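You operate a simulated robot arm through the tools that you are given. There is no shell and no other tool. Be economical: measure what you need, move in short steps, check, and stop when the job is done.

The job below is to be done with a simulated robot arm. You get a single attempt, and the scene is never put back.

## Task
Check the seam of bottle 56 on the turner and tray it.
Fine: mode SEAM, arm in for the spin and out after; seam at the side green tray, else orange; mode back to SKEW.

It is judged by the outcome, as a careful person would: the job done as asked, and still so three seconds after it is handed in. It fails if anything else is knocked over, pushed out of place, dropped, spilled or broken.

## Robot
A 7-joint arm with a fingered hand on a trunk, on a base that drives. Base frame: it is fixed to the floor where the robot stands at the start and does not move with it; the origin is under the middle of the robot, x ahead of it, y to its left, z up; the surface under the hand at the start is at about z = 860. Lengths are in mm, angles in degrees, forces in N, time in s.
With the tool pointing down near the work surface it reaches from about 100 to 740 mm from the robot's upright axis, wherever it stands. Its first joint turns from -69.0 to 172.0 degrees. Places, roughly: gauge check key [500, 600, 900]; gauge zero key [500, 600, 900]; height gauge knob [500, 700, 900]; sensor arm [600, 0, 1000]; top of the bench turntable [700, 200, 900]; turner start key [500, 200, 900]; turner switch [500, 100, 900]. Payload 3.4 kg.
Tool frame: the origin (TCP) lies between the finger pads and is the grasp point; the fingertips stand 39 mm ahead of it; z points along the fingers, y is the line along which they close. Largest opening 180 mm; the body of the gripper starts 111 mm behind the TCP. The gripper is a hand of 3 fingers: y runs from the thumb to the fingers, the wrist lies at [0, 0, -262] in the tool frame, and closing takes about 1.5 s.
Orientation is told as [roll, pitch, yaw] about the base's x, y, z axes, in that order, counted from this pose: with the fingers straight down and closing along the base's y, the tool's x points along the base's -x, its y along +y and its z along -z.

## Interface
- The arm moves only by the tool apply_moves. Its argument "commands" is a list of rows, each an object (a shift or turn left out is 0, a gripper value left out holds the last) with "xyz": the shift along the tool's x, y, z in units of 250 mm (1.0 is 250 mm), a list of three; "dr": the turn, a rotation vector about the tool's x, y, z in units of 180 degrees (1.0 is 180 degrees), a list of three; "fingers": the gripper command, from -1 (fully open) to 1 (shut), values between in proportion. In form: [{"xyz": [dx, dy, dz], "dr": [wx, wy, wz], "fingers": fingers}, ...]. A call has 1 to 20 rows; each row is the pose to reach, as a shift and turn from the pose commanded when the call began, along the tool's axes at that moment. A call with a number of a shift or a turn outside -1 to 1 is refused whole. A row lasts 0.2 s, in which the tool goes at most 50 mm and 8.6 degrees; a call with a longer step from one row to the next is refused whole, and so is a gripper value outside its range. Where a pose cannot be reached the arm comes as near as it can. A force on the tool above 50 N (or 10 N above the force at the start of the call, whichever is more), or a blocked arm, ends the call early, and 0.2 s more pass. The fingers move at their own pace (about 72 mm/s each) and stop on an object; they squeeze with about 33 N. The grip force told is the motor's: it shows also when the fingers shut on nothing. Time passes only in rows, and 0.2 s behind the last, so rows that repeat a pose let the fingers close. It gives the time, the measured TCP pose, the force on the tool (base axes), the opening and the grip force at its end, in the units of the frame above (readings bear some noise), with the torque about the TCP (base axes, N m) and any sound that the robot's microphone picked up.
- Cameras (640 x 400 px; columns grow to the right, rows downward): "scene" is now at [50, 38.1, 1919.8]; the picture's right is [0.67, -0.74, -0.00], its down [-0.64, -0.58, -0.51] and it looks along [0.38, 0.35, -0.86] (base axes); focal length 254 px, centre (320, 200). "wrist" rides on the gripper at [63, -36, -128] in the tool frame; the picture's right is [0.50, 0.87, 0.00], its down [-0.75, 0.44, -0.49] and it looks along [-0.43, 0.25, 0.87] (tool axes); focal length 226 px, centre (320, 200). There is no depth. A picture from a camera that has moved, and an enlarged one, comes with that camera's place and axes in the base frame and with its lens. The place of the scene camera against the robot may be out by one fixed shift of up to 18 mm in any direction.
- snapshot(camera): a new picture of that camera. No time passes.
- raise_lower(by): slides the trunk up (or, below 0, down) by that many mm; the arm and the scene camera ride with it, the base frame stays. It gives what a move gives, with no picture.
- drive_base(legs): drives the robot by 1 to 6 legs, each [ahead, left, turn to the left] in mm, mm and degrees, along the robot's own axes; the way and the turn of a leg run together, so that a leg with both is an arc; at most 1500 mm and 180 degrees a leg. The arm and the cameras ride along, it lands a little off, and it stops where it bumps. It gives what a move gives.
- grasp_type(shape): the hand has 3 fingers and takes this shape, open, in about a second: jaw (thumb against the fingers, like two jaws); tri (thumb and two fingers); tip (a fingertip pinch); poke (one finger out to press); point (the index stretched); flat (the hand flat); cup (the hand cupped); fist (a fist). The gripper value then closes the fingers along that shape, each until it touches; the sizes above hold for jaw. It gives what a move gives, with no picture.
- aim_head(pan, tilt): turns the head with the scene camera to pan (to the left, within 143 degrees either way) and tilt (down, from -29 to 69), counted from straight ahead of the robot. It gives what a move gives.
- enlarge(camera, box): a new picture of the part [left, top, right, bottom] of that camera's present view, enlarged. No time passes.
- finish_job(): hands the job in; it is judged then, once.

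Go step by step. Nothing tells you exact positions but the pictures and the camera data: compare them with the known pose of the tool, close in by small moves and look again before you grip or let go. The budget is 120 turns and 82 pictures, counting those below and the enlarged ones. Unless the task says otherwise, let go and move clear before handing in, and close with one line.

The tools are called after "Call:" as name(argument=value, ...) on one line, values as JSON. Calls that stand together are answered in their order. apply_moves: Moves the arm, as the interface text tells. Its arguments: {"type":"object","properties":{"commands":{"type":"array","items":{"type":"object","properties":{"xyz":{"type":"array","items":{"type":"number"}},"dr":{"type":"array","items":{"type":"number"}},"fingers":{"type":"number"}}}}},"required":["commands"]} The other tools are called the same way: raise_lower (by) slides the trunk up or down; grasp_type (shape) gives the hand a shape; drive_base (legs) drives the base; aim_head (pan, tilt) turns the head that bears the scene camera; snapshot (camera) takes a picture; enlarge (camera, box) takes an enlarged picture of a part of a camera's view; finish_job () hands the job in.

At the start:

```text
clock: 0.0
position: [398.0, 223.5, 1267.3]
tool_rot: [0.0, 0.1, 0.0]
wrist_force: [0.8, 0.7, 1.3]
torque: [-0.03, -0.02, 0.03]
width: 179.9
finger_force: 0.1
shape: jaw
trunk travel left (down, up): [-400.0, 142.0]
robot x, y, heading: [-2.9, 0.7, -0.0]
head pan, tilt: [42.2, 59.0]
```

scene: 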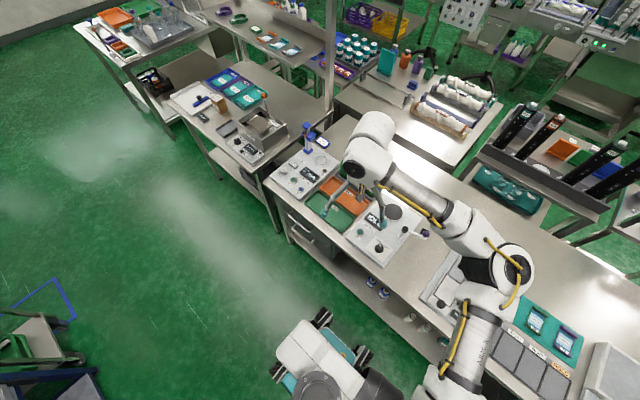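
wrist: 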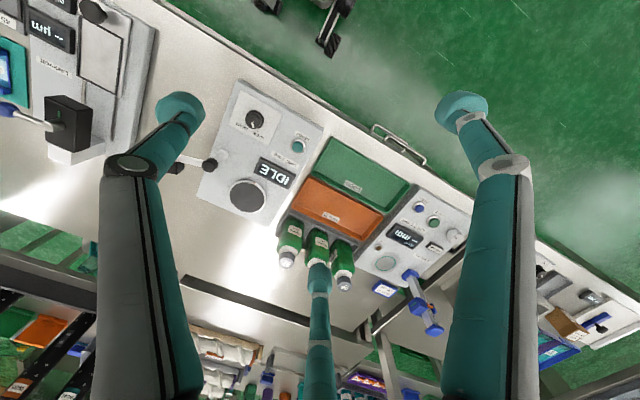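

I see the bench with a turner, green and orange trays, a height gauge and three green bottles. I'll enlarge for detail.

Call:
enlarge(camera="wrist", box=[180, 70, 340, 230])

Call:
enlarge(camera="wrist", box=[260, 180, 460, 310])

Call:
enlarge(camera="scene", box=[260, 110, 460, 270])

```text
2.50 times, centred on (260, 150) of wrist
camera zoom: at [334.6, 187.0, 1395.3], right [-0.5, 0.87, 0.0], down [0.75, 0.44, 0.49], along [0.42, 0.25, -0.87], focal length 565 px, centre (470, 325)
```

zoom: 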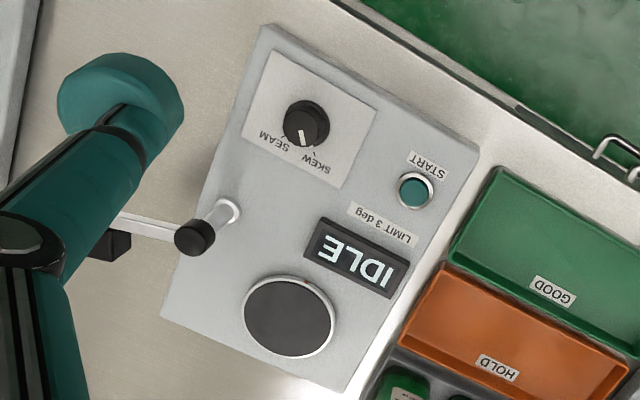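

```text
3.08 times, centred on (360, 245) of wrist
camera zoom: at [334.6, 187.0, 1395.3], right [-0.5, 0.87, 0.0], down [0.75, 0.44, 0.49], along [0.42, 0.25, -0.87], focal length 696 px, centre (197, 62)
```

zoom: 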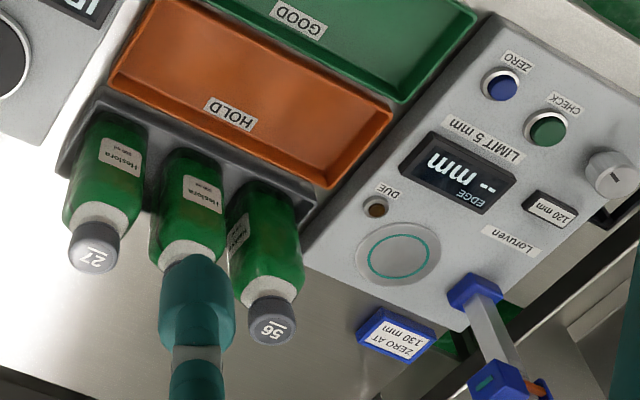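

```text
2.50 times, centred on (360, 190) of scene
camera zoom: at [50.0, 38.1, 1919.8], right [0.67, -0.74, 0.0], down [-0.64, -0.58, -0.51], along [0.38, 0.35, -0.86], focal length 635 px, centre (220, 225)
```

zoom: 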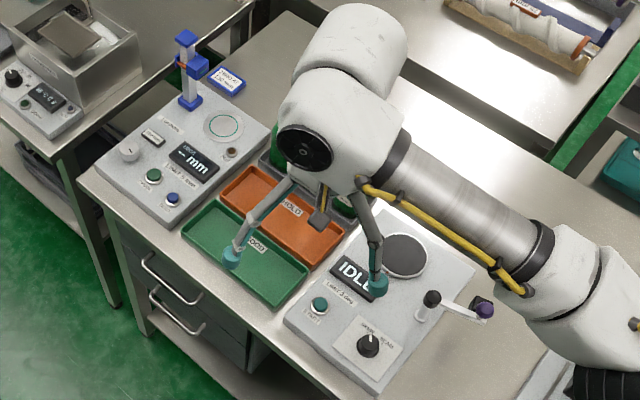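

Call:
apply_moves(commands=[{"xyz": [0.1, -0.16, 0]}, {"xyz": [0.2, -0.32, 0]}, {"xyz": [0.3, -0.48, 0]}, {"xyz": [0.4, -0.64, 0]}])

Call:
snapshot(camera="wrist")

Call:
enlarge(camera="scene", box=[260, 110, 460, 270])

```text
clock: 1.0
position: [292.6, 59.2, 1268.8]
tool_rot: [0.2, -0.1, 0.0]
wrist_force: [0.1, -0.4, 0.1]
torque: [-0.02, -0.04, -0.01]
width: 180.2
finger_force: 0.1
shape: jaw
trunk travel left (down, up): [-400.0, 142.0]
robot x, y, heading: [-0.5, -1.7, 0.0]
head pan, tilt: [42.2, 59.0]
```

```text
76 pictures are left
camera wrist: at [229.8, 22.9, 1396.5], right [-0.5, 0.87, 0.0], down [0.75, 0.43, 0.49], along [0.43, 0.25, -0.87], focal length 226 px, centre (320, 200)
```

wrist: 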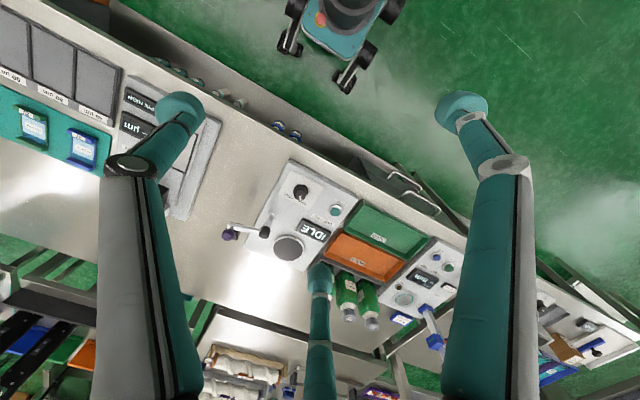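

```text
2.50 times, centred on (360, 190) of scene
camera zoom: at [47.5, 31.5, 1920.0], right [0.67, -0.74, 0.0], down [-0.64, -0.57, -0.52], along [0.38, 0.35, -0.86], focal length 635 px, centre (220, 225)
```

zoom: 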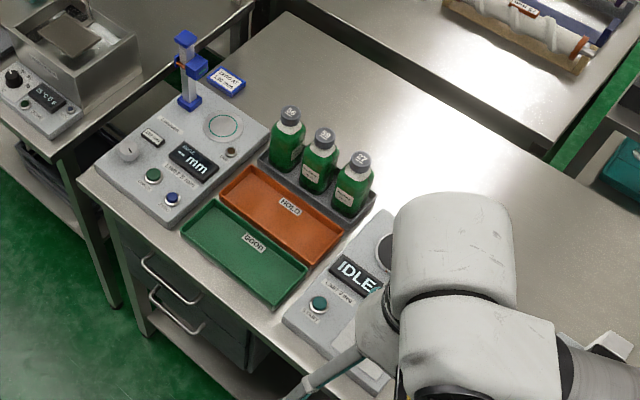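

Call:
enlarge(camera="scene", box=[335, 145, 385, 180])

Call:
enlarge(camera="wrist", box=[210, 150, 350, 280])

```text
11.43 times, centred on (360, 162) of scene
camera zoom: at [47.5, 31.5, 1920.0], right [0.67, -0.74, 0.0], down [-0.64, -0.57, -0.52], along [0.38, 0.35, -0.86], focal length 2901 px, centre (-137, 629)
```

zoom: 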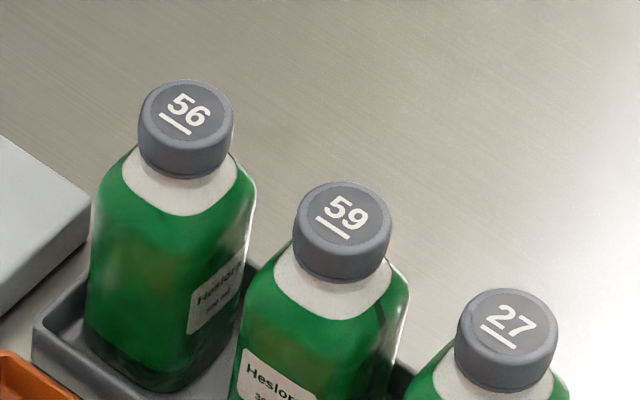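

```text
3.08 times, centred on (280, 215) of wrist
camera zoom: at [229.8, 22.9, 1396.5], right [-0.5, 0.87, 0.0], down [0.75, 0.43, 0.49], along [0.43, 0.25, -0.87], focal length 696 px, centre (443, 154)
```

zoom: 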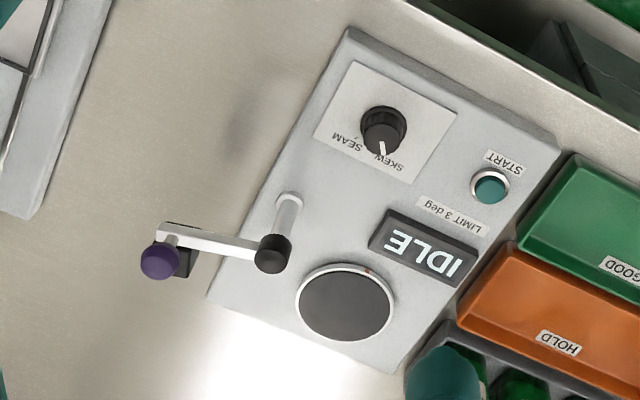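

Bottle 56 is the leftmost one (about x 730, y 485), out of reach from here. The turntable is near (658,166), the mode knob (479,111), start key (482,215), and the sensor post (595,74). I'll drive left and a bit ahead so that everything is reachable.

Call:
drive_base(legs=[[0, 280, 0], [80, 0, 0]])

Call:
snapshot(camera="wrist")

Call:
snapshot(camera="scene")

```text
clock: 3.6
position: [378.1, 343.2, 1267.9]
tool_rot: [0.0, 0.1, 0.1]
wrist_force: [0.2, -0.2, 0.3]
torque: [0.0, 0.02, -0.01]
width: 179.8
finger_force: 0.1
shape: jaw
trunk travel left (down, up): [-400.0, 142.0]
robot x, y, heading: [82.1, 278.9, -0.0]
head pan, tilt: [42.2, 59.0]
```

```text
72 pictures are left
camera wrist: at [314.2, 305.7, 1396.0], right [-0.5, 0.87, 0.0], down [0.75, 0.43, 0.49], along [0.43, 0.25, -0.87], focal length 226 px, centre (320, 200)
```

wrist: 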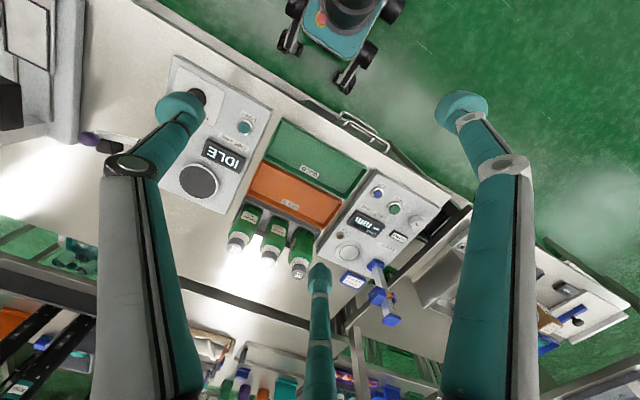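

```text
71 pictures are left
camera scene: at [131.2, 330.0, 1919.4], right [0.67, -0.74, 0.0], down [-0.64, -0.58, -0.51], along [0.38, 0.34, -0.86], focal length 254 px, centre (320, 200)
```

scene: 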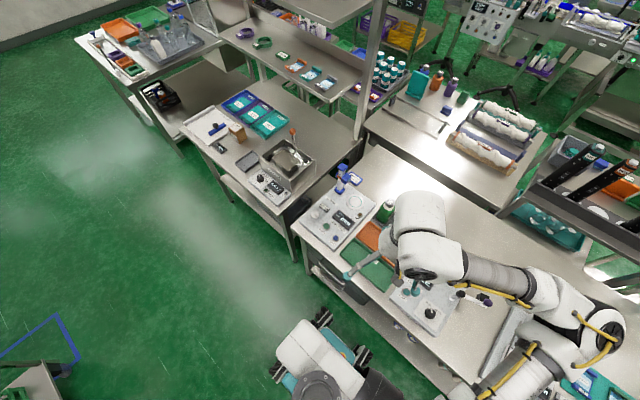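

Call:
enlarge(camera="wrist", box=[150, 130, 350, 290])

```text
2.50 times, centred on (250, 210) of wrist
camera zoom: at [314.2, 305.7, 1396.0], right [-0.5, 0.87, 0.0], down [0.75, 0.43, 0.49], along [0.43, 0.25, -0.87], focal length 565 px, centre (495, 175)
```

zoom: 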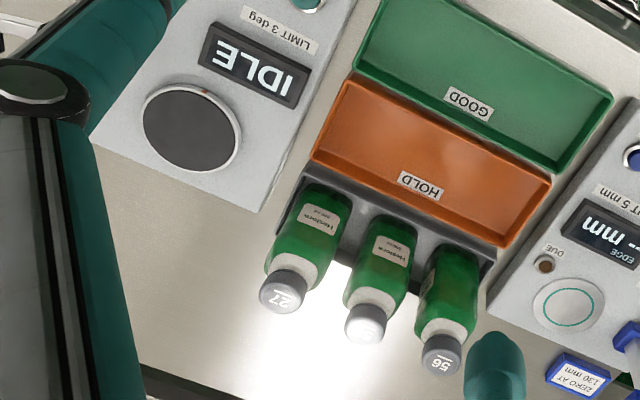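

Call:
grasp_type(shape="jaw")

Call:
snapshot(camera="wrist")

```text
clock: 4.5
position: [374.9, 325.8, 1268.4]
tool_rot: [0.7, -0.1, -0.1]
wrist_force: [-1.0, 0.0, 0.6]
torque: [0.03, -0.02, 0.01]
width: 179.9
finger_force: 0.1
shape: jaw
trunk travel left (down, up): [-400.0, 142.0]
robot x, y, heading: [81.3, 276.9, -0.0]
head pan, tilt: [42.2, 59.0]
```

```text
69 pictures are left
camera wrist: at [311.2, 288.3, 1396.8], right [-0.5, 0.87, 0.01], down [0.75, 0.43, 0.5], along [0.43, 0.26, -0.87], focal length 226 px, centre (320, 200)
```

wrist: 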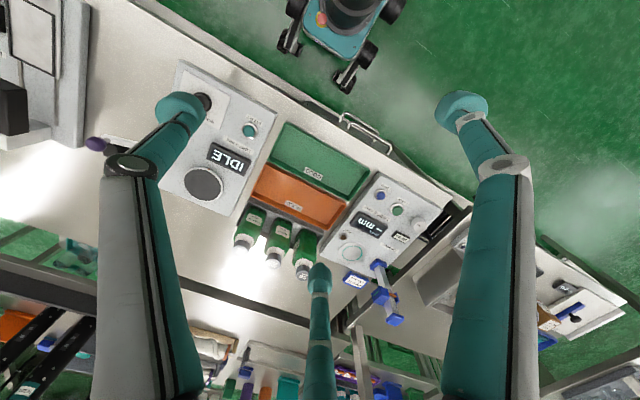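

Call:
apply_moves(commands=[{"fingers": 0.2}, {"fingers": 0.2}, {"fingers": 0.2}, {"fingers": 0.2}, {"fingers": 0.2}])

Call:
snapshot(camera="wrist")

```text
clock: 5.7
position: [375.3, 330.8, 1269.6]
tool_rot: [0.5, -0.1, -0.1]
wrist_force: [0.0, 0.1, -0.6]
torque: [-0.04, 0.02, -0.05]
width: 72.5
finger_force: 0.1
shape: jaw
trunk travel left (down, up): [-400.0, 142.0]
robot x, y, heading: [78.9, 278.2, 0.1]
head pan, tilt: [42.2, 59.0]
```

```text
68 pictures are left
camera wrist: at [311.3, 293.3, 1396.4], right [-0.5, 0.87, 0.01], down [0.75, 0.43, 0.5], along [0.43, 0.25, -0.87], focal length 226 px, centre (320, 200)
```

wrist: 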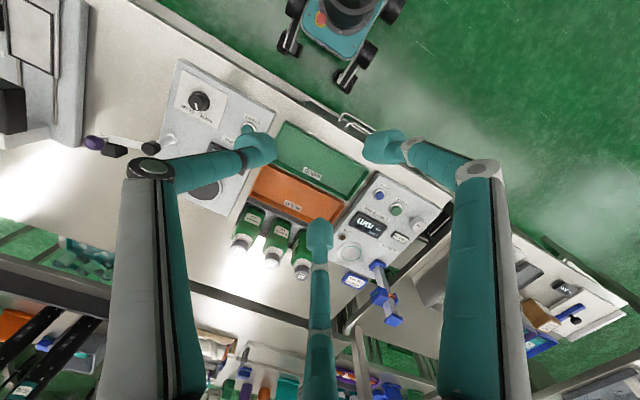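

The hand closes as a tripod. First I'll go above the mode knob for a close look.

Call:
apply_moves(commands=[{"xyz": [-0.06, -0.126, 0.08]}, {"xyz": [-0.12, -0.252, 0.16]}, {"xyz": [-0.18, -0.378, 0.24]}, {"xyz": [-0.24, -0.504, 0.32]}, {"xyz": [-0.3, -0.63, 0.4]}, {"xyz": [-0.36, -0.756, 0.48]}, {"xyz": [-0.416, -0.88, 0.56]}, {"xyz": [-0.416, -0.88, 0.56]}])

Call:
snapshot(camera="wrist")

Call:
snapshot(camera="scene")

```text
clock: 7.5
position: [477.9, 127.9, 1125.0]
tool_rot: [-0.1, -0.2, 0.1]
wrist_force: [-0.7, 0.6, 0.4]
torque: [-0.07, 0.02, 0.0]
width: 72.6
finger_force: 0.2
shape: jaw
trunk travel left (down, up): [-400.0, 142.0]
robot x, y, heading: [79.4, 283.0, 0.1]
head pan, tilt: [42.2, 59.0]
```

```text
67 pictures are left
camera wrist: at [415.3, 91.1, 1253.8], right [-0.5, 0.86, 0.0], down [0.75, 0.44, 0.49], along [0.43, 0.25, -0.87], focal length 226 px, centre (320, 200)
```

wrist: 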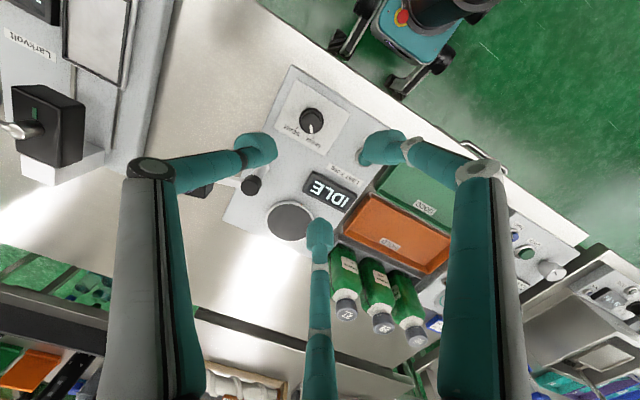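

```text
66 pictures are left
camera scene: at [131.0, 314.8, 1919.9], right [0.67, -0.74, 0.0], down [-0.64, -0.57, -0.52], along [0.38, 0.35, -0.86], focal length 254 px, centre (320, 200)
```

scene: 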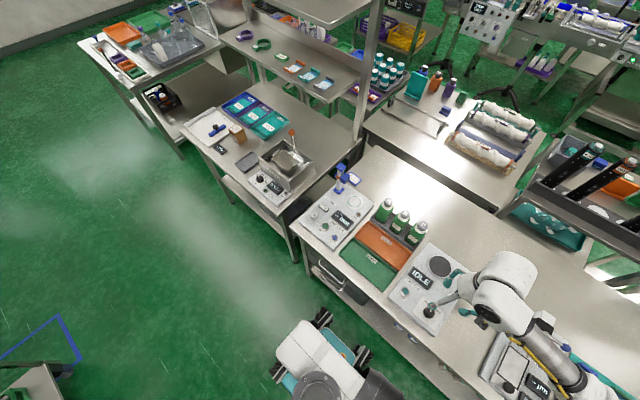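

Call:
enlarge(camera="wrist", box=[210, 60, 370, 240])

Call:
enlarge(camera="scene", box=[390, 240, 490, 330])

```text
2.22 times, centred on (290, 150) of wrist
camera zoom: at [415.3, 91.1, 1253.8], right [-0.5, 0.86, 0.0], down [0.75, 0.44, 0.49], along [0.43, 0.25, -0.87], focal length 502 px, centre (387, 311)
```

zoom: 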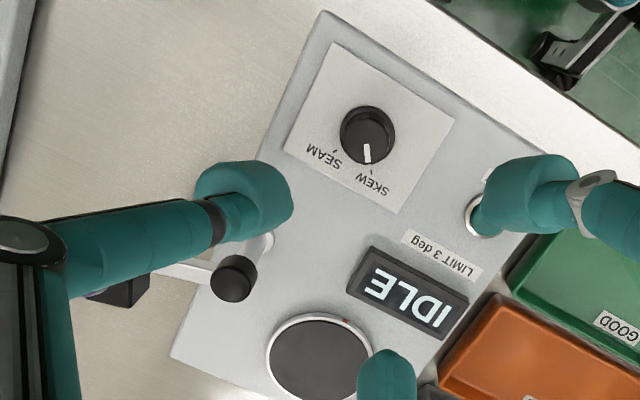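

```text
4.44 times, centred on (440, 285) of scene
camera zoom: at [131.0, 314.8, 1919.9], right [0.67, -0.74, 0.0], down [-0.64, -0.57, -0.52], along [0.38, 0.35, -0.86], focal length 1128 px, centre (-213, -178)
```

zoom: 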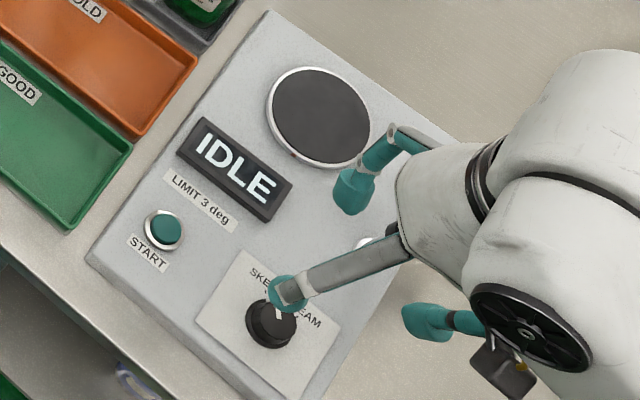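

Call:
apply_moves(commands=[{"xyz": [0, -0.035, 0.15], "dr": [0, 0, -0.042]}, {"xyz": [0, -0.07, 0.3], "dr": [0, 0, -0.084]}, {"xyz": [0, -0.07, 0.45], "dr": [0, 0, -0.126]}, {"xyz": [0, -0.07, 0.58], "dr": [0, 0, -0.167]}, {"xyz": [0, -0.07, 0.58], "dr": [0, 0, -0.167]}, {"xyz": [0, -0.07, 0.58], "dr": [0, 0, -0.167]}])

Call:
snapshot(camera="wrist")

Call:
enlarge(camera="scene", box=[390, 240, 490, 330])

```text
clock: 8.9
position: [478.9, 84.2, 981.0]
tool_rot: [0.7, -0.5, 29.9]
wrist_force: [-0.4, -1.5, -0.8]
torque: [0.06, -0.02, -0.01]
width: 72.4
finger_force: 0.0
shape: jaw
trunk travel left (down, up): [-400.0, 142.0]
robot x, y, heading: [86.4, 277.6, -0.2]
head pan, tilt: [42.2, 59.0]
```

```text
63 pictures are left
camera wrist: at [442.0, 19.1, 1107.1], right [-0.86, 0.5, 0.01], down [0.44, 0.75, 0.5], along [0.25, 0.44, -0.86], focal length 226 px, centre (320, 200)
```

wrist: 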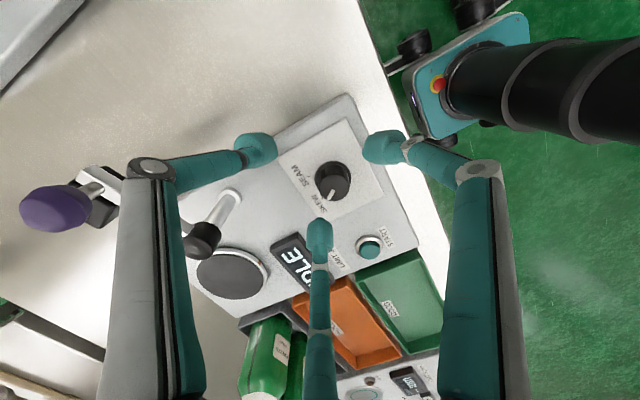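

```text
4.44 times, centred on (440, 285) of scene
camera zoom: at [129.6, 289.4, 1920.2], right [0.67, -0.74, -0.01], down [-0.64, -0.57, -0.52], along [0.38, 0.36, -0.85], focal length 1128 px, centre (-213, -178)
```

zoom: 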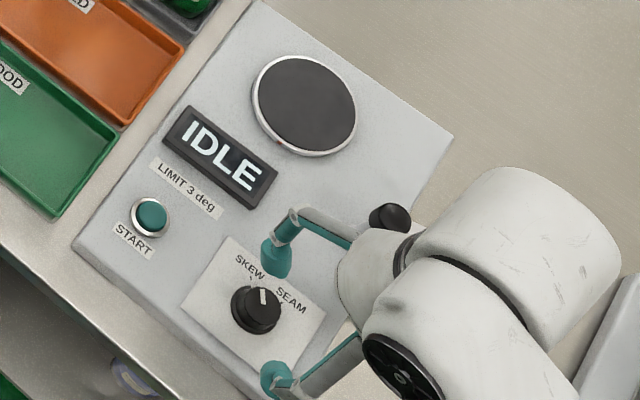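

The robot itself seems to have shifted about 25 mm in -y. I'll wait briefly to see whether this is sway or drift.

Call:
apply_moves(commands=[{"xyz": [0, 0, 0]}])

Call:
apply_moves(commands=[{"xyz": [0, 0, 0]}, {"xyz": [0, 0, 0]}, {"xyz": [0, 0, 0]}, {"xyz": [0, 0, 0]}])

Call:
apply_moves(commands=[{"xyz": [0, 0, 0]}, {"xyz": [0, 0, 0]}, {"xyz": [0, 0, 0]}, {"xyz": [0, 0, 0]}])

```text
clock: 9.3
position: [479.7, 111.0, 984.8]
tool_rot: [-0.1, -0.2, 30.3]
wrist_force: [-0.2, 0.2, -0.1]
torque: [-0.04, 0.0, -0.02]
width: 72.3
finger_force: 0.1
shape: jaw
trunk travel left (down, up): [-400.0, 142.0]
robot x, y, heading: [80.1, 278.5, -0.1]
head pan, tilt: [42.2, 59.0]
```

```text
clock: 10.3
position: [479.1, 101.3, 983.7]
tool_rot: [0.1, -0.2, 30.0]
wrist_force: [1.1, 0.3, -0.3]
torque: [-0.01, 0.0, 0.01]
width: 72.5
finger_force: 0.1
shape: jaw
trunk travel left (down, up): [-400.0, 142.0]
robot x, y, heading: [84.2, 276.1, -0.0]
head pan, tilt: [42.2, 59.0]
```

```text
clock: 11.3
position: [479.2, 94.7, 981.5]
tool_rot: [0.4, -0.2, 29.9]
wrist_force: [-0.7, 0.8, 1.2]
torque: [0.05, 0.02, -0.04]
width: 72.6
finger_force: 0.1
shape: jaw
trunk travel left (down, up): [-400.0, 142.0]
robot x, y, heading: [82.0, 280.5, -0.0]
head pan, tilt: [42.2, 59.0]
```

Call:
apply_moves(commands=[{"xyz": [0, 0, 0]}, {"xyz": [0, 0, 0]}, {"xyz": [0, 0, 0]}, {"xyz": [0, 0, 0]}, {"xyz": [0, 0, 0]}, {"xyz": [0, 0, 0]}, {"xyz": [0, 0, 0]}, {"xyz": [0, 0, 0]}, {"xyz": [0, 0, 0]}, {"xyz": [0, 0, 0]}])

Call:
apply_moves(commands=[{"xyz": [0, 0, 0]}])

Call:
apply_moves(commands=[{"xyz": [0, 0, 0]}])

Call:
apply_moves(commands=[{"xyz": [0, 0, 0]}, {"xyz": [0, 0, 0]}])

```text
clock: 13.5
position: [479.9, 98.6, 982.1]
tool_rot: [0.2, -0.3, 30.0]
wrist_force: [0.1, -0.1, 1.0]
torque: [-0.01, 0.03, 0.01]
width: 72.6
finger_force: 0.0
shape: jaw
trunk travel left (down, up): [-400.0, 142.0]
robot x, y, heading: [77.6, 278.1, 0.0]
head pan, tilt: [42.2, 59.0]
```

```text
clock: 13.9
position: [479.4, 99.1, 982.4]
tool_rot: [0.3, -0.3, 30.0]
wrist_force: [-0.1, -0.2, 1.3]
torque: [-0.03, 0.01, -0.01]
width: 72.4
finger_force: 0.0
shape: jaw
trunk travel left (down, up): [-400.0, 142.0]
robot x, y, heading: [79.2, 278.5, 0.3]
head pan, tilt: [42.2, 59.0]
```

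```text
clock: 14.3
position: [480.7, 98.3, 982.0]
tool_rot: [0.3, -0.3, 30.0]
wrist_force: [0.1, 0.6, -0.1]
torque: [0.04, -0.04, 0.0]
width: 72.3
finger_force: 0.2
shape: jaw
trunk travel left (down, up): [-400.0, 142.0]
robot x, y, heading: [80.4, 282.2, 0.2]
head pan, tilt: [42.2, 59.0]
```

```text
clock: 14.9
position: [478.7, 97.4, 982.1]
tool_rot: [0.4, -0.3, 29.9]
wrist_force: [-0.2, 0.5, -0.1]
torque: [0.03, 0.0, -0.02]
width: 72.3
finger_force: 0.1
shape: jaw
trunk travel left (down, up): [-400.0, 142.0]
robot x, y, heading: [79.2, 276.1, -0.3]
head pan, tilt: [42.2, 59.0]
```

Sway after moves dies out in about 4 s. Now I'll correct and descend gently.

Call:
apply_moves(commands=[{"xyz": [-0.005, 0.012, 0]}, {"xyz": [-0.01, 0.024, 0]}, {"xyz": [-0.015, 0.036, 0]}, {"xyz": [-0.02, 0.046, 0]}, {"xyz": [-0.02, 0.046, 0.03]}, {"xyz": [-0.02, 0.046, 0.06]}, {"xyz": [-0.02, 0.046, 0.09]}, {"xyz": [-0.02, 0.046, 0.12]}, {"xyz": [-0.02, 0.046, 0.12]}, {"xyz": [-0.02, 0.046, 0.12]}, {"xyz": [-0.02, 0.046, 0.12]}, {"xyz": [-0.02, 0.046, 0.12]}])

Call:
enlarge(camera="wrist", box=[220, 90, 440, 260])

Call:
enlarge(camera="scene", box=[390, 240, 490, 330])

```text
clock: 17.5
position: [477.3, 109.9, 951.4]
tool_rot: [0.3, -0.3, 30.0]
wrist_force: [-0.4, -0.5, 0.2]
torque: [0.0, 0.02, 0.0]
width: 72.4
finger_force: 0.2
shape: jaw
trunk travel left (down, up): [-400.0, 142.0]
robot x, y, heading: [79.7, 279.3, 0.1]
head pan, tilt: [42.2, 59.0]
```

```text
2.35 times, centred on (330, 175) of wrist
camera zoom: at [440.2, 46.4, 1079.4], right [-0.87, 0.5, 0.0], down [0.43, 0.75, 0.5], along [0.25, 0.43, -0.87], focal length 532 px, centre (296, 259)
```

zoom: 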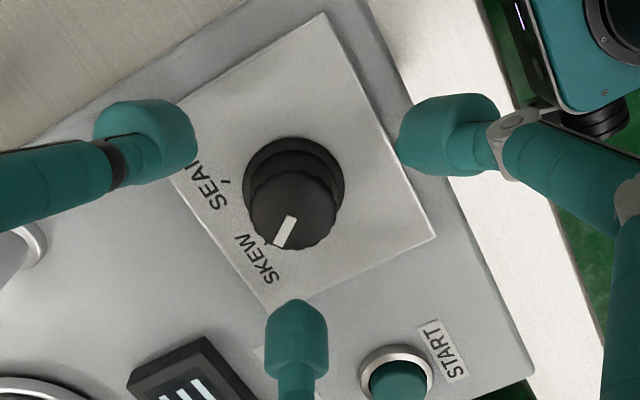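

```text
4.44 times, centred on (440, 285) of scene
camera zoom: at [129.5, 310.6, 1919.9], right [0.67, -0.74, 0.0], down [-0.64, -0.57, -0.52], along [0.38, 0.35, -0.86], focal length 1128 px, centre (-213, -178)
```

zoom: 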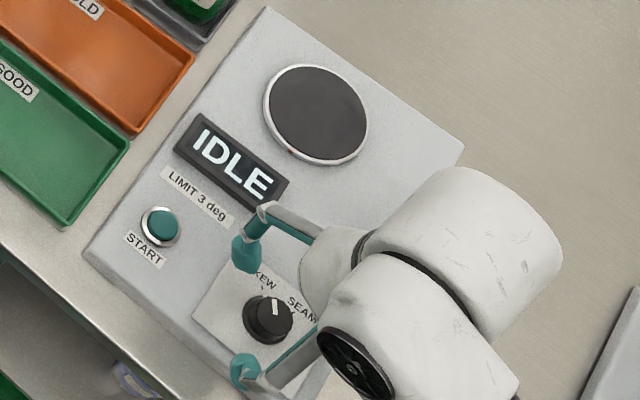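

Call:
apply_moves(commands=[{"xyz": [0, 0, 0.02]}, {"xyz": [0, 0, 0.044]}, {"xyz": [0, 0, 0.044]}, {"xyz": [0, 0, 0.044], "fingers": 1}, {"xyz": [0, 0, 0.044]}, {"xyz": [0, 0, 0.044]}, {"xyz": [0, 0, 0.044]}, {"xyz": [0, 0, 0.044]}])

Call:
enlarge(camera="wrist", box=[220, 90, 440, 260])

```text
clock: 19.3
position: [476.9, 108.6, 941.3]
tool_rot: [0.3, -0.3, 30.0]
wrist_force: [-0.3, -0.5, -3.8]
torque: [-0.02, 0.01, -0.02]
width: 24.2
finger_force: 32.6
shape: jaw
trunk travel left (down, up): [-400.0, 142.0]
robot x, y, heading: [83.6, 279.6, -0.1]
head pan, tilt: [42.2, 59.0]
```

```text
2.35 times, centred on (330, 175) of wrist
camera zoom: at [440.7, 45.7, 1069.0], right [-0.87, 0.5, 0.0], down [0.43, 0.75, 0.5], along [0.25, 0.43, -0.87], focal length 532 px, centre (296, 259)
```

zoom: 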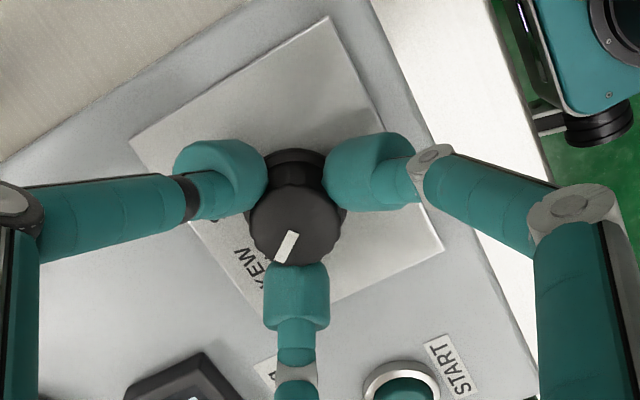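

Call:
apply_moves(commands=[{"dr": [0, 0, 0.042]}, {"dr": [0, 0, 0.084]}, {"dr": [0, 0, 0.126]}, {"dr": [0, 0, 0.168]}, {"dr": [0, 0, 0.21]}, {"dr": [0, 0, 0.252]}, {"dr": [0, 0, 0.294]}, {"dr": [0, 0, 0.336]}, {"dr": [0, 0, 0.345]}, {"dr": [0, 0, 0.345]}])

Call:
enlarge(camera="wrist", box=[220, 90, 440, 260])

Call:
enlarge(camera="scene", box=[390, 240, 490, 330])

```text
clock: 21.5
position: [478.1, 111.4, 941.2]
tool_rot: [0.4, 0.1, -32.2]
wrist_force: [2.3, 0.8, -4.1]
torque: [-0.01, -0.07, 0.0]
width: 23.3
finger_force: 32.9
shape: jaw
trunk travel left (down, up): [-400.0, 142.0]
robot x, y, heading: [79.9, 280.8, 0.1]
head pan, tilt: [42.2, 59.0]
```

```text
2.35 times, centred on (330, 175) of wrist
camera zoom: at [404.9, 112.2, 1069.4], right [0.04, 1.0, 0.01], down [0.87, -0.04, 0.49], along [0.49, -0.01, -0.87], focal length 532 px, centre (296, 259)
```

zoom: 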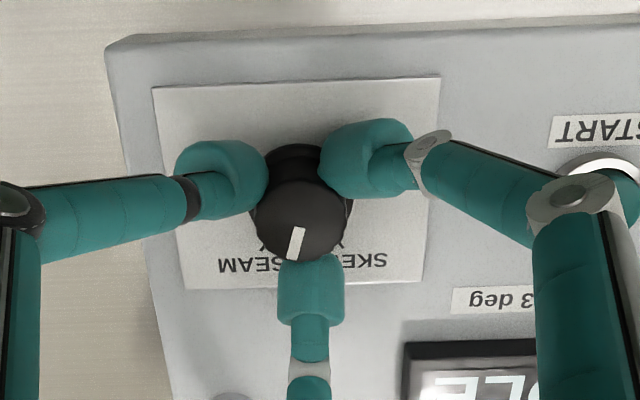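

```text
4.44 times, centred on (440, 285) of scene
camera zoom: at [130.6, 311.2, 1919.9], right [0.67, -0.74, 0.0], down [-0.64, -0.57, -0.52], along [0.38, 0.35, -0.86], focal length 1128 px, centre (-213, -178)
```

zoom: 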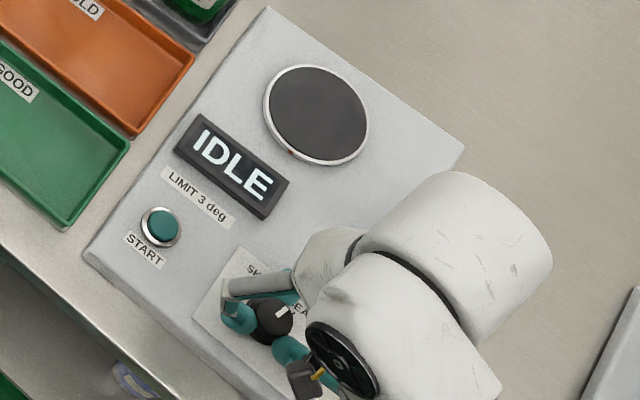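

Call:
apply_moves(commands=[{"fingers": 0.2}, {"fingers": 0.2}, {"fingers": 0.2}, {"fingers": 0.2}, {"fingers": 0.2}])

Call:
enlarge(camera="wrist", box=[220, 90, 440, 260])

```text
clock: 22.7
position: [477.9, 111.2, 940.7]
tool_rot: [0.4, 0.1, -32.1]
wrist_force: [0.2, 0.4, -0.2]
torque: [0.03, 0.01, 0.01]
width: 71.5
finger_force: 0.1
shape: jaw
trunk travel left (down, up): [-400.0, 142.0]
robot x, y, heading: [79.0, 281.6, -0.2]
head pan, tilt: [42.2, 59.0]
```

```text
2.35 times, centred on (330, 175) of wrist
camera zoom: at [404.4, 112.2, 1069.4], right [0.04, 1.0, 0.01], down [0.87, -0.03, 0.49], along [0.49, -0.01, -0.87], focal length 532 px, centre (296, 259)
```

zoom: 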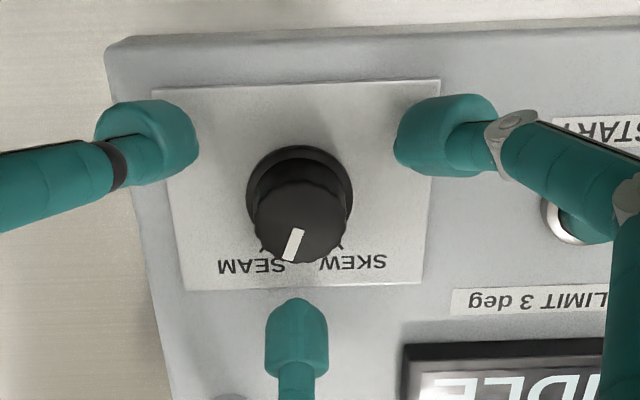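

The pointer seems a few degrees short of SEAM; I'll re-grip and turn a bit more.

Call:
apply_moves(commands=[{"fingers": 1}, {"fingers": 1}, {"fingers": 1}, {"fingers": 1}, {"fingers": 1}, {"fingers": 1}, {"dr": [0, 0, 0.03]}, {"dr": [0, 0, 0.06]}, {"dr": [0, 0, 0.07]}, {"dr": [0, 0, 0.07]}, {"dr": [0, 0, 0.07], "fingers": 0.2}, {"dr": [0, 0, 0.07]}, {"dr": [0, 0, 0.07]}, {"dr": [0, 0, 0.07]}, {"dr": [0, 0, 0.07]}])

Call:
enlarge(camera="wrist", box=[220, 90, 440, 260])

```text
clock: 25.9
position: [477.9, 110.9, 941.3]
tool_rot: [0.3, 0.2, -44.7]
wrist_force: [0.0, 0.2, -0.4]
torque: [-0.03, 0.0, 0.0]
width: 71.7
finger_force: 0.1
shape: jaw
trunk travel left (down, up): [-400.0, 142.0]
robot x, y, heading: [79.3, 275.7, 0.2]
head pan, tilt: [42.2, 59.0]
```

```text
2.35 times, centred on (330, 175) of wrist
camera zoom: at [407.4, 127.7, 1069.1], right [0.25, 0.97, 0.01], down [0.84, -0.22, 0.49], along [0.48, -0.12, -0.87], focal length 532 px, centre (296, 259)
```

zoom: 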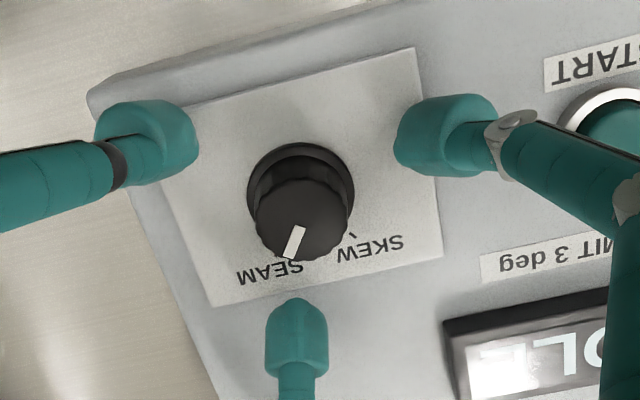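

Call:
apply_moves(commands=[{"xyz": [0, 0, -0.1]}, {"xyz": [0, 0, -0.25]}, {"xyz": [0, 0, -0.42]}, {"xyz": [0, 0, -0.6]}, {"xyz": [0, 0, -0.75]}, {"xyz": [0.01, 0.03, -0.8]}, {"xyz": [0.03, 0.12, -0.8]}, {"xyz": [0.05, 0.22, -0.8]}, {"xyz": [0.075, 0.32, -0.8], "dr": [0, 0, 0.02]}, {"xyz": [0.1, 0.42, -0.8], "dr": [0, 0, 0.04]}, {"xyz": [0.125, 0.52, -0.8], "dr": [0, 0, 0.06]}, {"xyz": [0.15, 0.62, -0.8], "dr": [0, 0, 0.083]}, {"xyz": [0.17, 0.71, -0.8], "dr": [0, 0, 0.083]}, {"xyz": [0.185, 0.77, -0.8], "dr": [0, 0, 0.083]}, {"xyz": [0.194, 0.804, -0.8], "dr": [0, 0, 0.083], "fingers": -0.6}])

Call:
snapshot(camera="wrist")

```text
clock: 29.1
position: [584.9, 287.9, 1142.1]
tool_rot: [0.2, 0.3, -59.6]
wrist_force: [-0.6, -0.1, 0.7]
torque: [0.0, -0.02, 0.01]
width: 127.0
finger_force: 0.1
shape: jaw
trunk travel left (down, up): [-400.0, 142.0]
robot x, y, heading: [79.1, 276.2, 0.1]
head pan, tilt: [42.2, 59.0]
```

```text
54 pictures are left
camera wrist: at [521.2, 322.2, 1270.6], right [0.49, 0.87, 0.01], down [0.76, -0.43, 0.49], along [0.43, -0.24, -0.87], focal length 226 px, centre (320, 200)
```

wrist: 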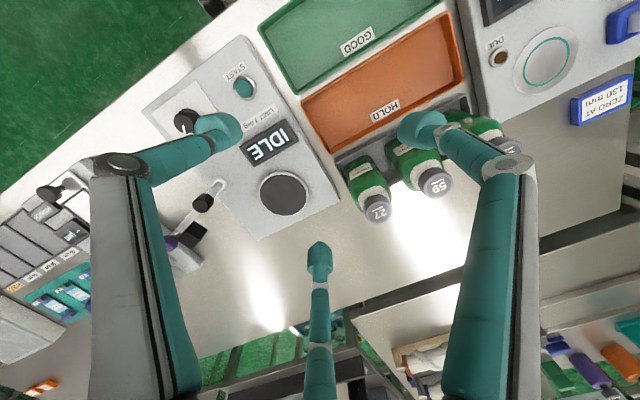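

Call:
apply_moves(commands=[{"xyz": [0.015, 0.03, 0], "fingers": -0.6}, {"xyz": [0.05, 0.1, 0]}, {"xyz": [0.09, 0.17, 0]}, {"xyz": [0.135, 0.25, 0]}, {"xyz": [0.18, 0.33, 0]}, {"xyz": [0.22, 0.41, 0]}, {"xyz": [0.265, 0.49, 0]}, {"xyz": [0.305, 0.56, 0]}, {"xyz": [0.34, 0.62, 0]}, {"xyz": [0.37, 0.67, 0]}, {"xyz": [0.385, 0.705, 0]}, {"xyz": [0.392, 0.72, 0]}, {"xyz": [0.392, 0.72, 0]}, {"xyz": [0.392, 0.72, 0]}])

Call:
snapshot(camera="wrist")

Call:
enlarge(camera="scene", box=[340, 170, 480, 300])

```text
clock: 32.1
position: [690.8, 463.8, 1143.3]
tool_rot: [0.2, 0.3, -59.5]
wrist_force: [0.4, 0.6, -0.3]
torque: [0.01, 0.0, 0.03]
width: 144.0
finger_force: 0.0
shape: jaw
trunk travel left (down, up): [-400.0, 142.0]
robot x, y, heading: [80.4, 276.1, -0.5]
head pan, tilt: [42.2, 59.0]
```

```text
53 pictures are left
camera wrist: at [626.5, 497.0, 1272.1], right [0.49, 0.87, 0.01], down [0.76, -0.43, 0.49], along [0.43, -0.24, -0.87], focal length 226 px, centre (320, 200)
```

wrist: 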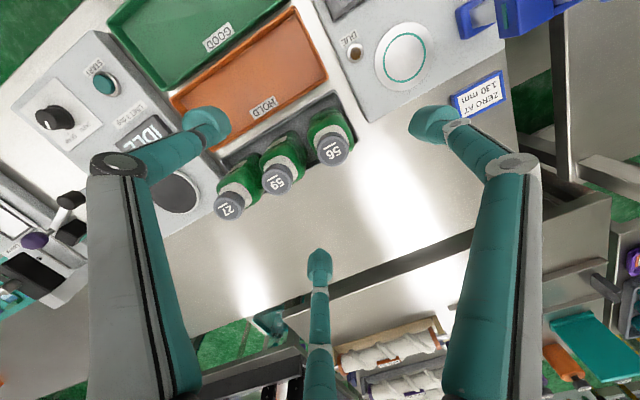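

```text
3.08 times, centred on (410, 235) of scene
camera zoom: at [132.0, 317.8, 1919.7], right [0.67, -0.74, 0.0], down [-0.64, -0.58, -0.51], along [0.38, 0.35, -0.86], focal length 781 px, centre (43, 92)
```

zoom: 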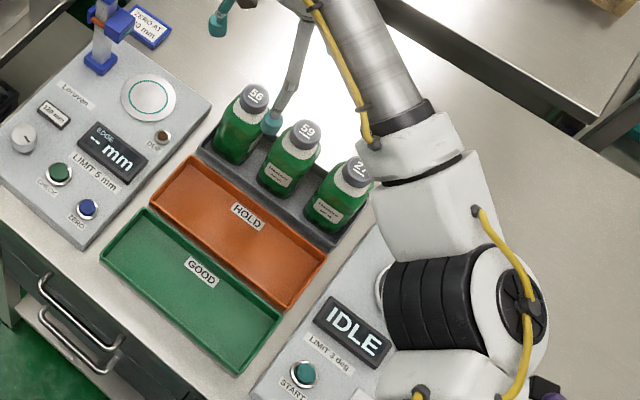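

Call:
enlarge(camera="wrist", box=[200, 80, 380, 230])

```text
2.67 times, centred on (290, 155) of wrist
camera zoom: at [626.5, 497.0, 1272.1], right [0.49, 0.87, 0.01], down [0.76, -0.43, 0.49], along [0.43, -0.24, -0.87], focal length 603 px, centre (400, 320)
```

zoom: 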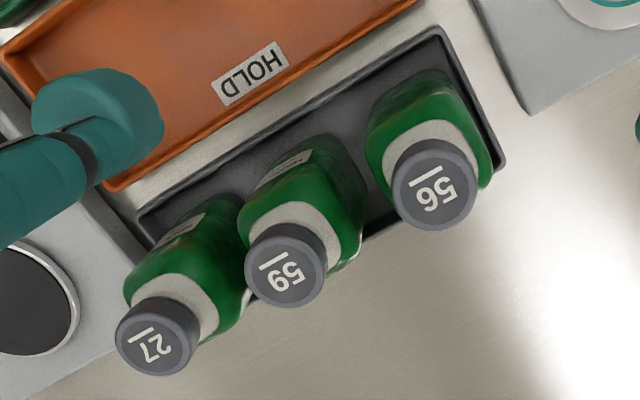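

Call:
apply_moves(commands=[{"xyz": [0.004, 0.02, 0.03], "fingers": 0.1}, {"xyz": [0.004, 0.047, 0.08]}, {"xyz": [0.004, 0.047, 0.14]}, {"xyz": [0.004, 0.047, 0.2]}, {"xyz": [0.004, 0.047, 0.26]}, {"xyz": [0.004, 0.047, 0.3]}, {"xyz": [0.004, 0.047, 0.332]}, {"xyz": [0.004, 0.047, 0.332]}, {"xyz": [0.004, 0.047, 0.332]}, {"xyz": [0.004, 0.047, 0.332]}])

Call:
enlarge(camera="wrist", box=[190, 80, 450, 260])

Call:
enlarge(camera="scene", box=[360, 170, 460, 250])

```text
clock: 34.3
position: [699.6, 470.9, 1062.4]
tool_rot: [0.3, 0.3, -59.6]
wrist_force: [-0.2, 0.4, 0.2]
torque: [0.02, -0.03, -0.01]
width: 81.7
finger_force: 0.1
shape: jaw
trunk travel left (down, up): [-400.0, 142.0]
robot x, y, heading: [78.2, 279.7, 0.1]
head pan, tilt: [42.2, 59.0]
```

```text
2.22 times, centred on (320, 170) of wrist
camera zoom: at [636.6, 505.1, 1190.1], right [0.49, 0.87, 0.01], down [0.76, -0.43, 0.49], along [0.43, -0.24, -0.87], focal length 502 px, centre (320, 267)
```

zoom: 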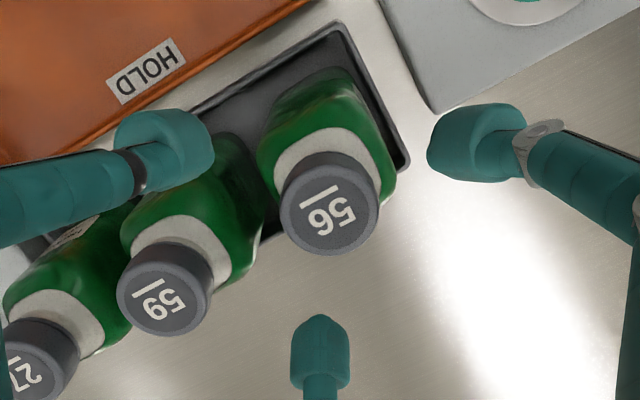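

```text
5.00 times, centred on (410, 210) of scene
camera zoom: at [131.9, 318.0, 1919.7], right [0.67, -0.74, 0.0], down [-0.64, -0.58, -0.51], along [0.38, 0.35, -0.86], focal length 1269 px, centre (-130, 150)
```

zoom: 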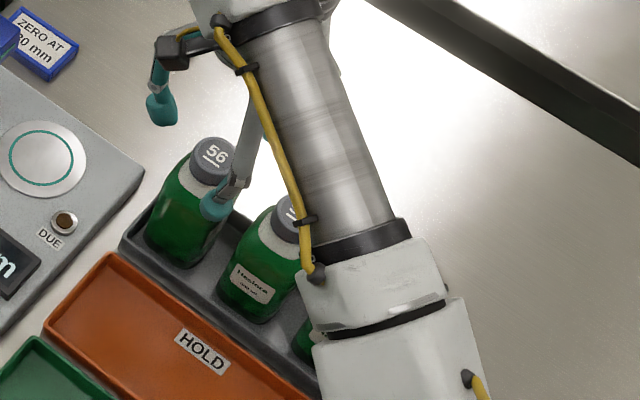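

Call:
apply_moves(commands=[{"xyz": [0, 0.013, 0.03]}, {"xyz": [0, 0.013, 0.07]}, {"xyz": [0, 0.013, 0.11]}, {"xyz": [0, 0.013, 0.11]}, {"xyz": [0, 0.013, 0.11]}, {"xyz": [0, 0.013, 0.11], "fingers": 1}, {"xyz": [0, 0.013, 0.11]}, {"xyz": [0, 0.013, 0.11]}, {"xyz": [0, 0.013, 0.11]}, {"xyz": [0, 0.013, 0.11]}])

Call:
enlarge(camera="wrist", box=[190, 80, 450, 260])

Call:
enlarge(camera="scene", box=[360, 170, 460, 250])

```text
clock: 36.5
position: [702.9, 472.3, 1033.5]
tool_rot: [0.2, 0.3, -59.6]
wrist_force: [0.0, -0.3, -0.1]
torque: [-0.01, 0.03, -0.03]
width: 30.0
finger_force: 32.9
shape: jaw
trunk travel left (down, up): [-400.0, 142.0]
robot x, y, heading: [78.8, 283.1, 0.1]
head pan, tilt: [42.2, 59.0]
```

```text
2.22 times, centred on (320, 170) of wrist
camera zoom: at [639.8, 506.4, 1161.9], right [0.49, 0.87, 0.01], down [0.76, -0.43, 0.49], along [0.43, -0.24, -0.87], focal length 502 px, centre (320, 267)
```

zoom: 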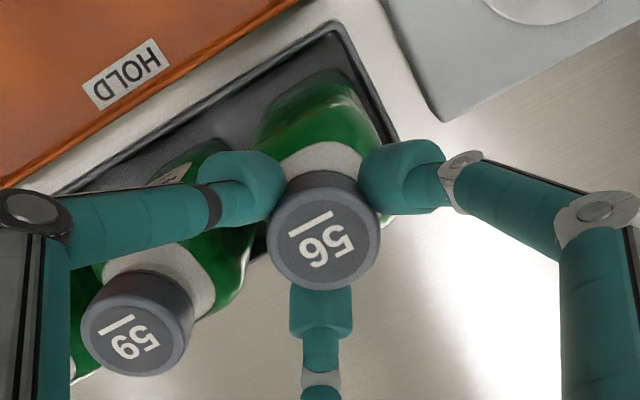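

```text
5.00 times, centred on (410, 210) of scene
camera zoom: at [132.3, 318.3, 1919.7], right [0.67, -0.74, 0.0], down [-0.64, -0.58, -0.51], along [0.38, 0.35, -0.86], focal length 1269 px, centre (-130, 150)
```

zoom: 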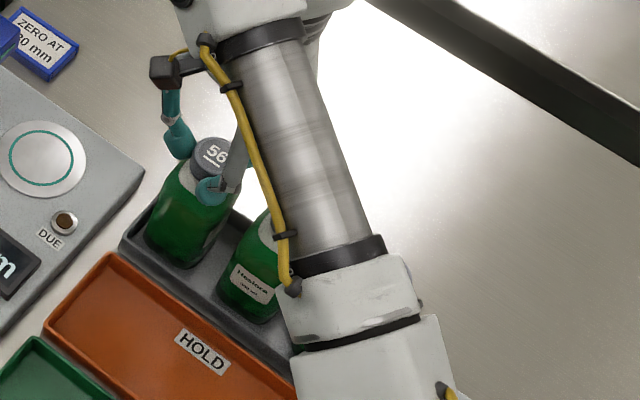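

Call:
apply_moves(commands=[{"xyz": [0, 0, -0.02]}, {"xyz": [0, 0, -0.05]}, {"xyz": [0, 0, -0.1]}, {"xyz": [0, 0, -0.16]}, {"xyz": [0, 0, -0.22]}, {"xyz": [0, 0, -0.28]}, {"xyz": [0, 0, -0.34]}, {"xyz": [0, 0, -0.4]}, {"xyz": [0, 0, -0.44]}, {"xyz": [0, 0, -0.46]}, {"xyz": [0, 0, -0.46]}])

Call:
snapshot(camera="wrist")

Call:
enlarge(camera="scene", box=[340, 150, 480, 260])

```text
clock: 38.9
position: [703.1, 473.3, 1149.5]
tool_rot: [0.1, 0.3, -59.6]
wrist_force: [-0.2, 0.5, -3.3]
torque: [0.02, 0.01, -0.02]
width: 30.0
finger_force: 32.6
shape: jaw
trunk travel left (down, up): [-400.0, 142.0]
robot x, y, heading: [80.8, 282.4, 0.0]
head pan, tilt: [42.2, 59.0]
```

```text
46 pictures are left
camera wrist: at [639.0, 506.6, 1277.6], right [0.49, 0.87, 0.01], down [0.76, -0.43, 0.49], along [0.43, -0.24, -0.87], focal length 226 px, centre (320, 200)
```

wrist: 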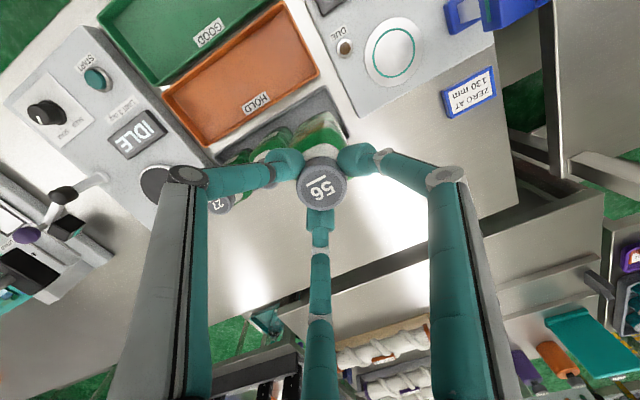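

```text
3.64 times, centred on (410, 205) of scene
camera zoom: at [132.9, 318.5, 1919.7], right [0.67, -0.74, 0.0], down [-0.64, -0.58, -0.51], along [0.38, 0.35, -0.86], focal length 923 px, centre (-7, 182)
```

zoom: 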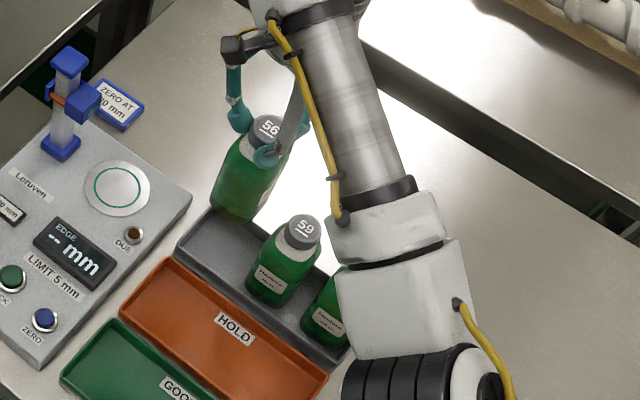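

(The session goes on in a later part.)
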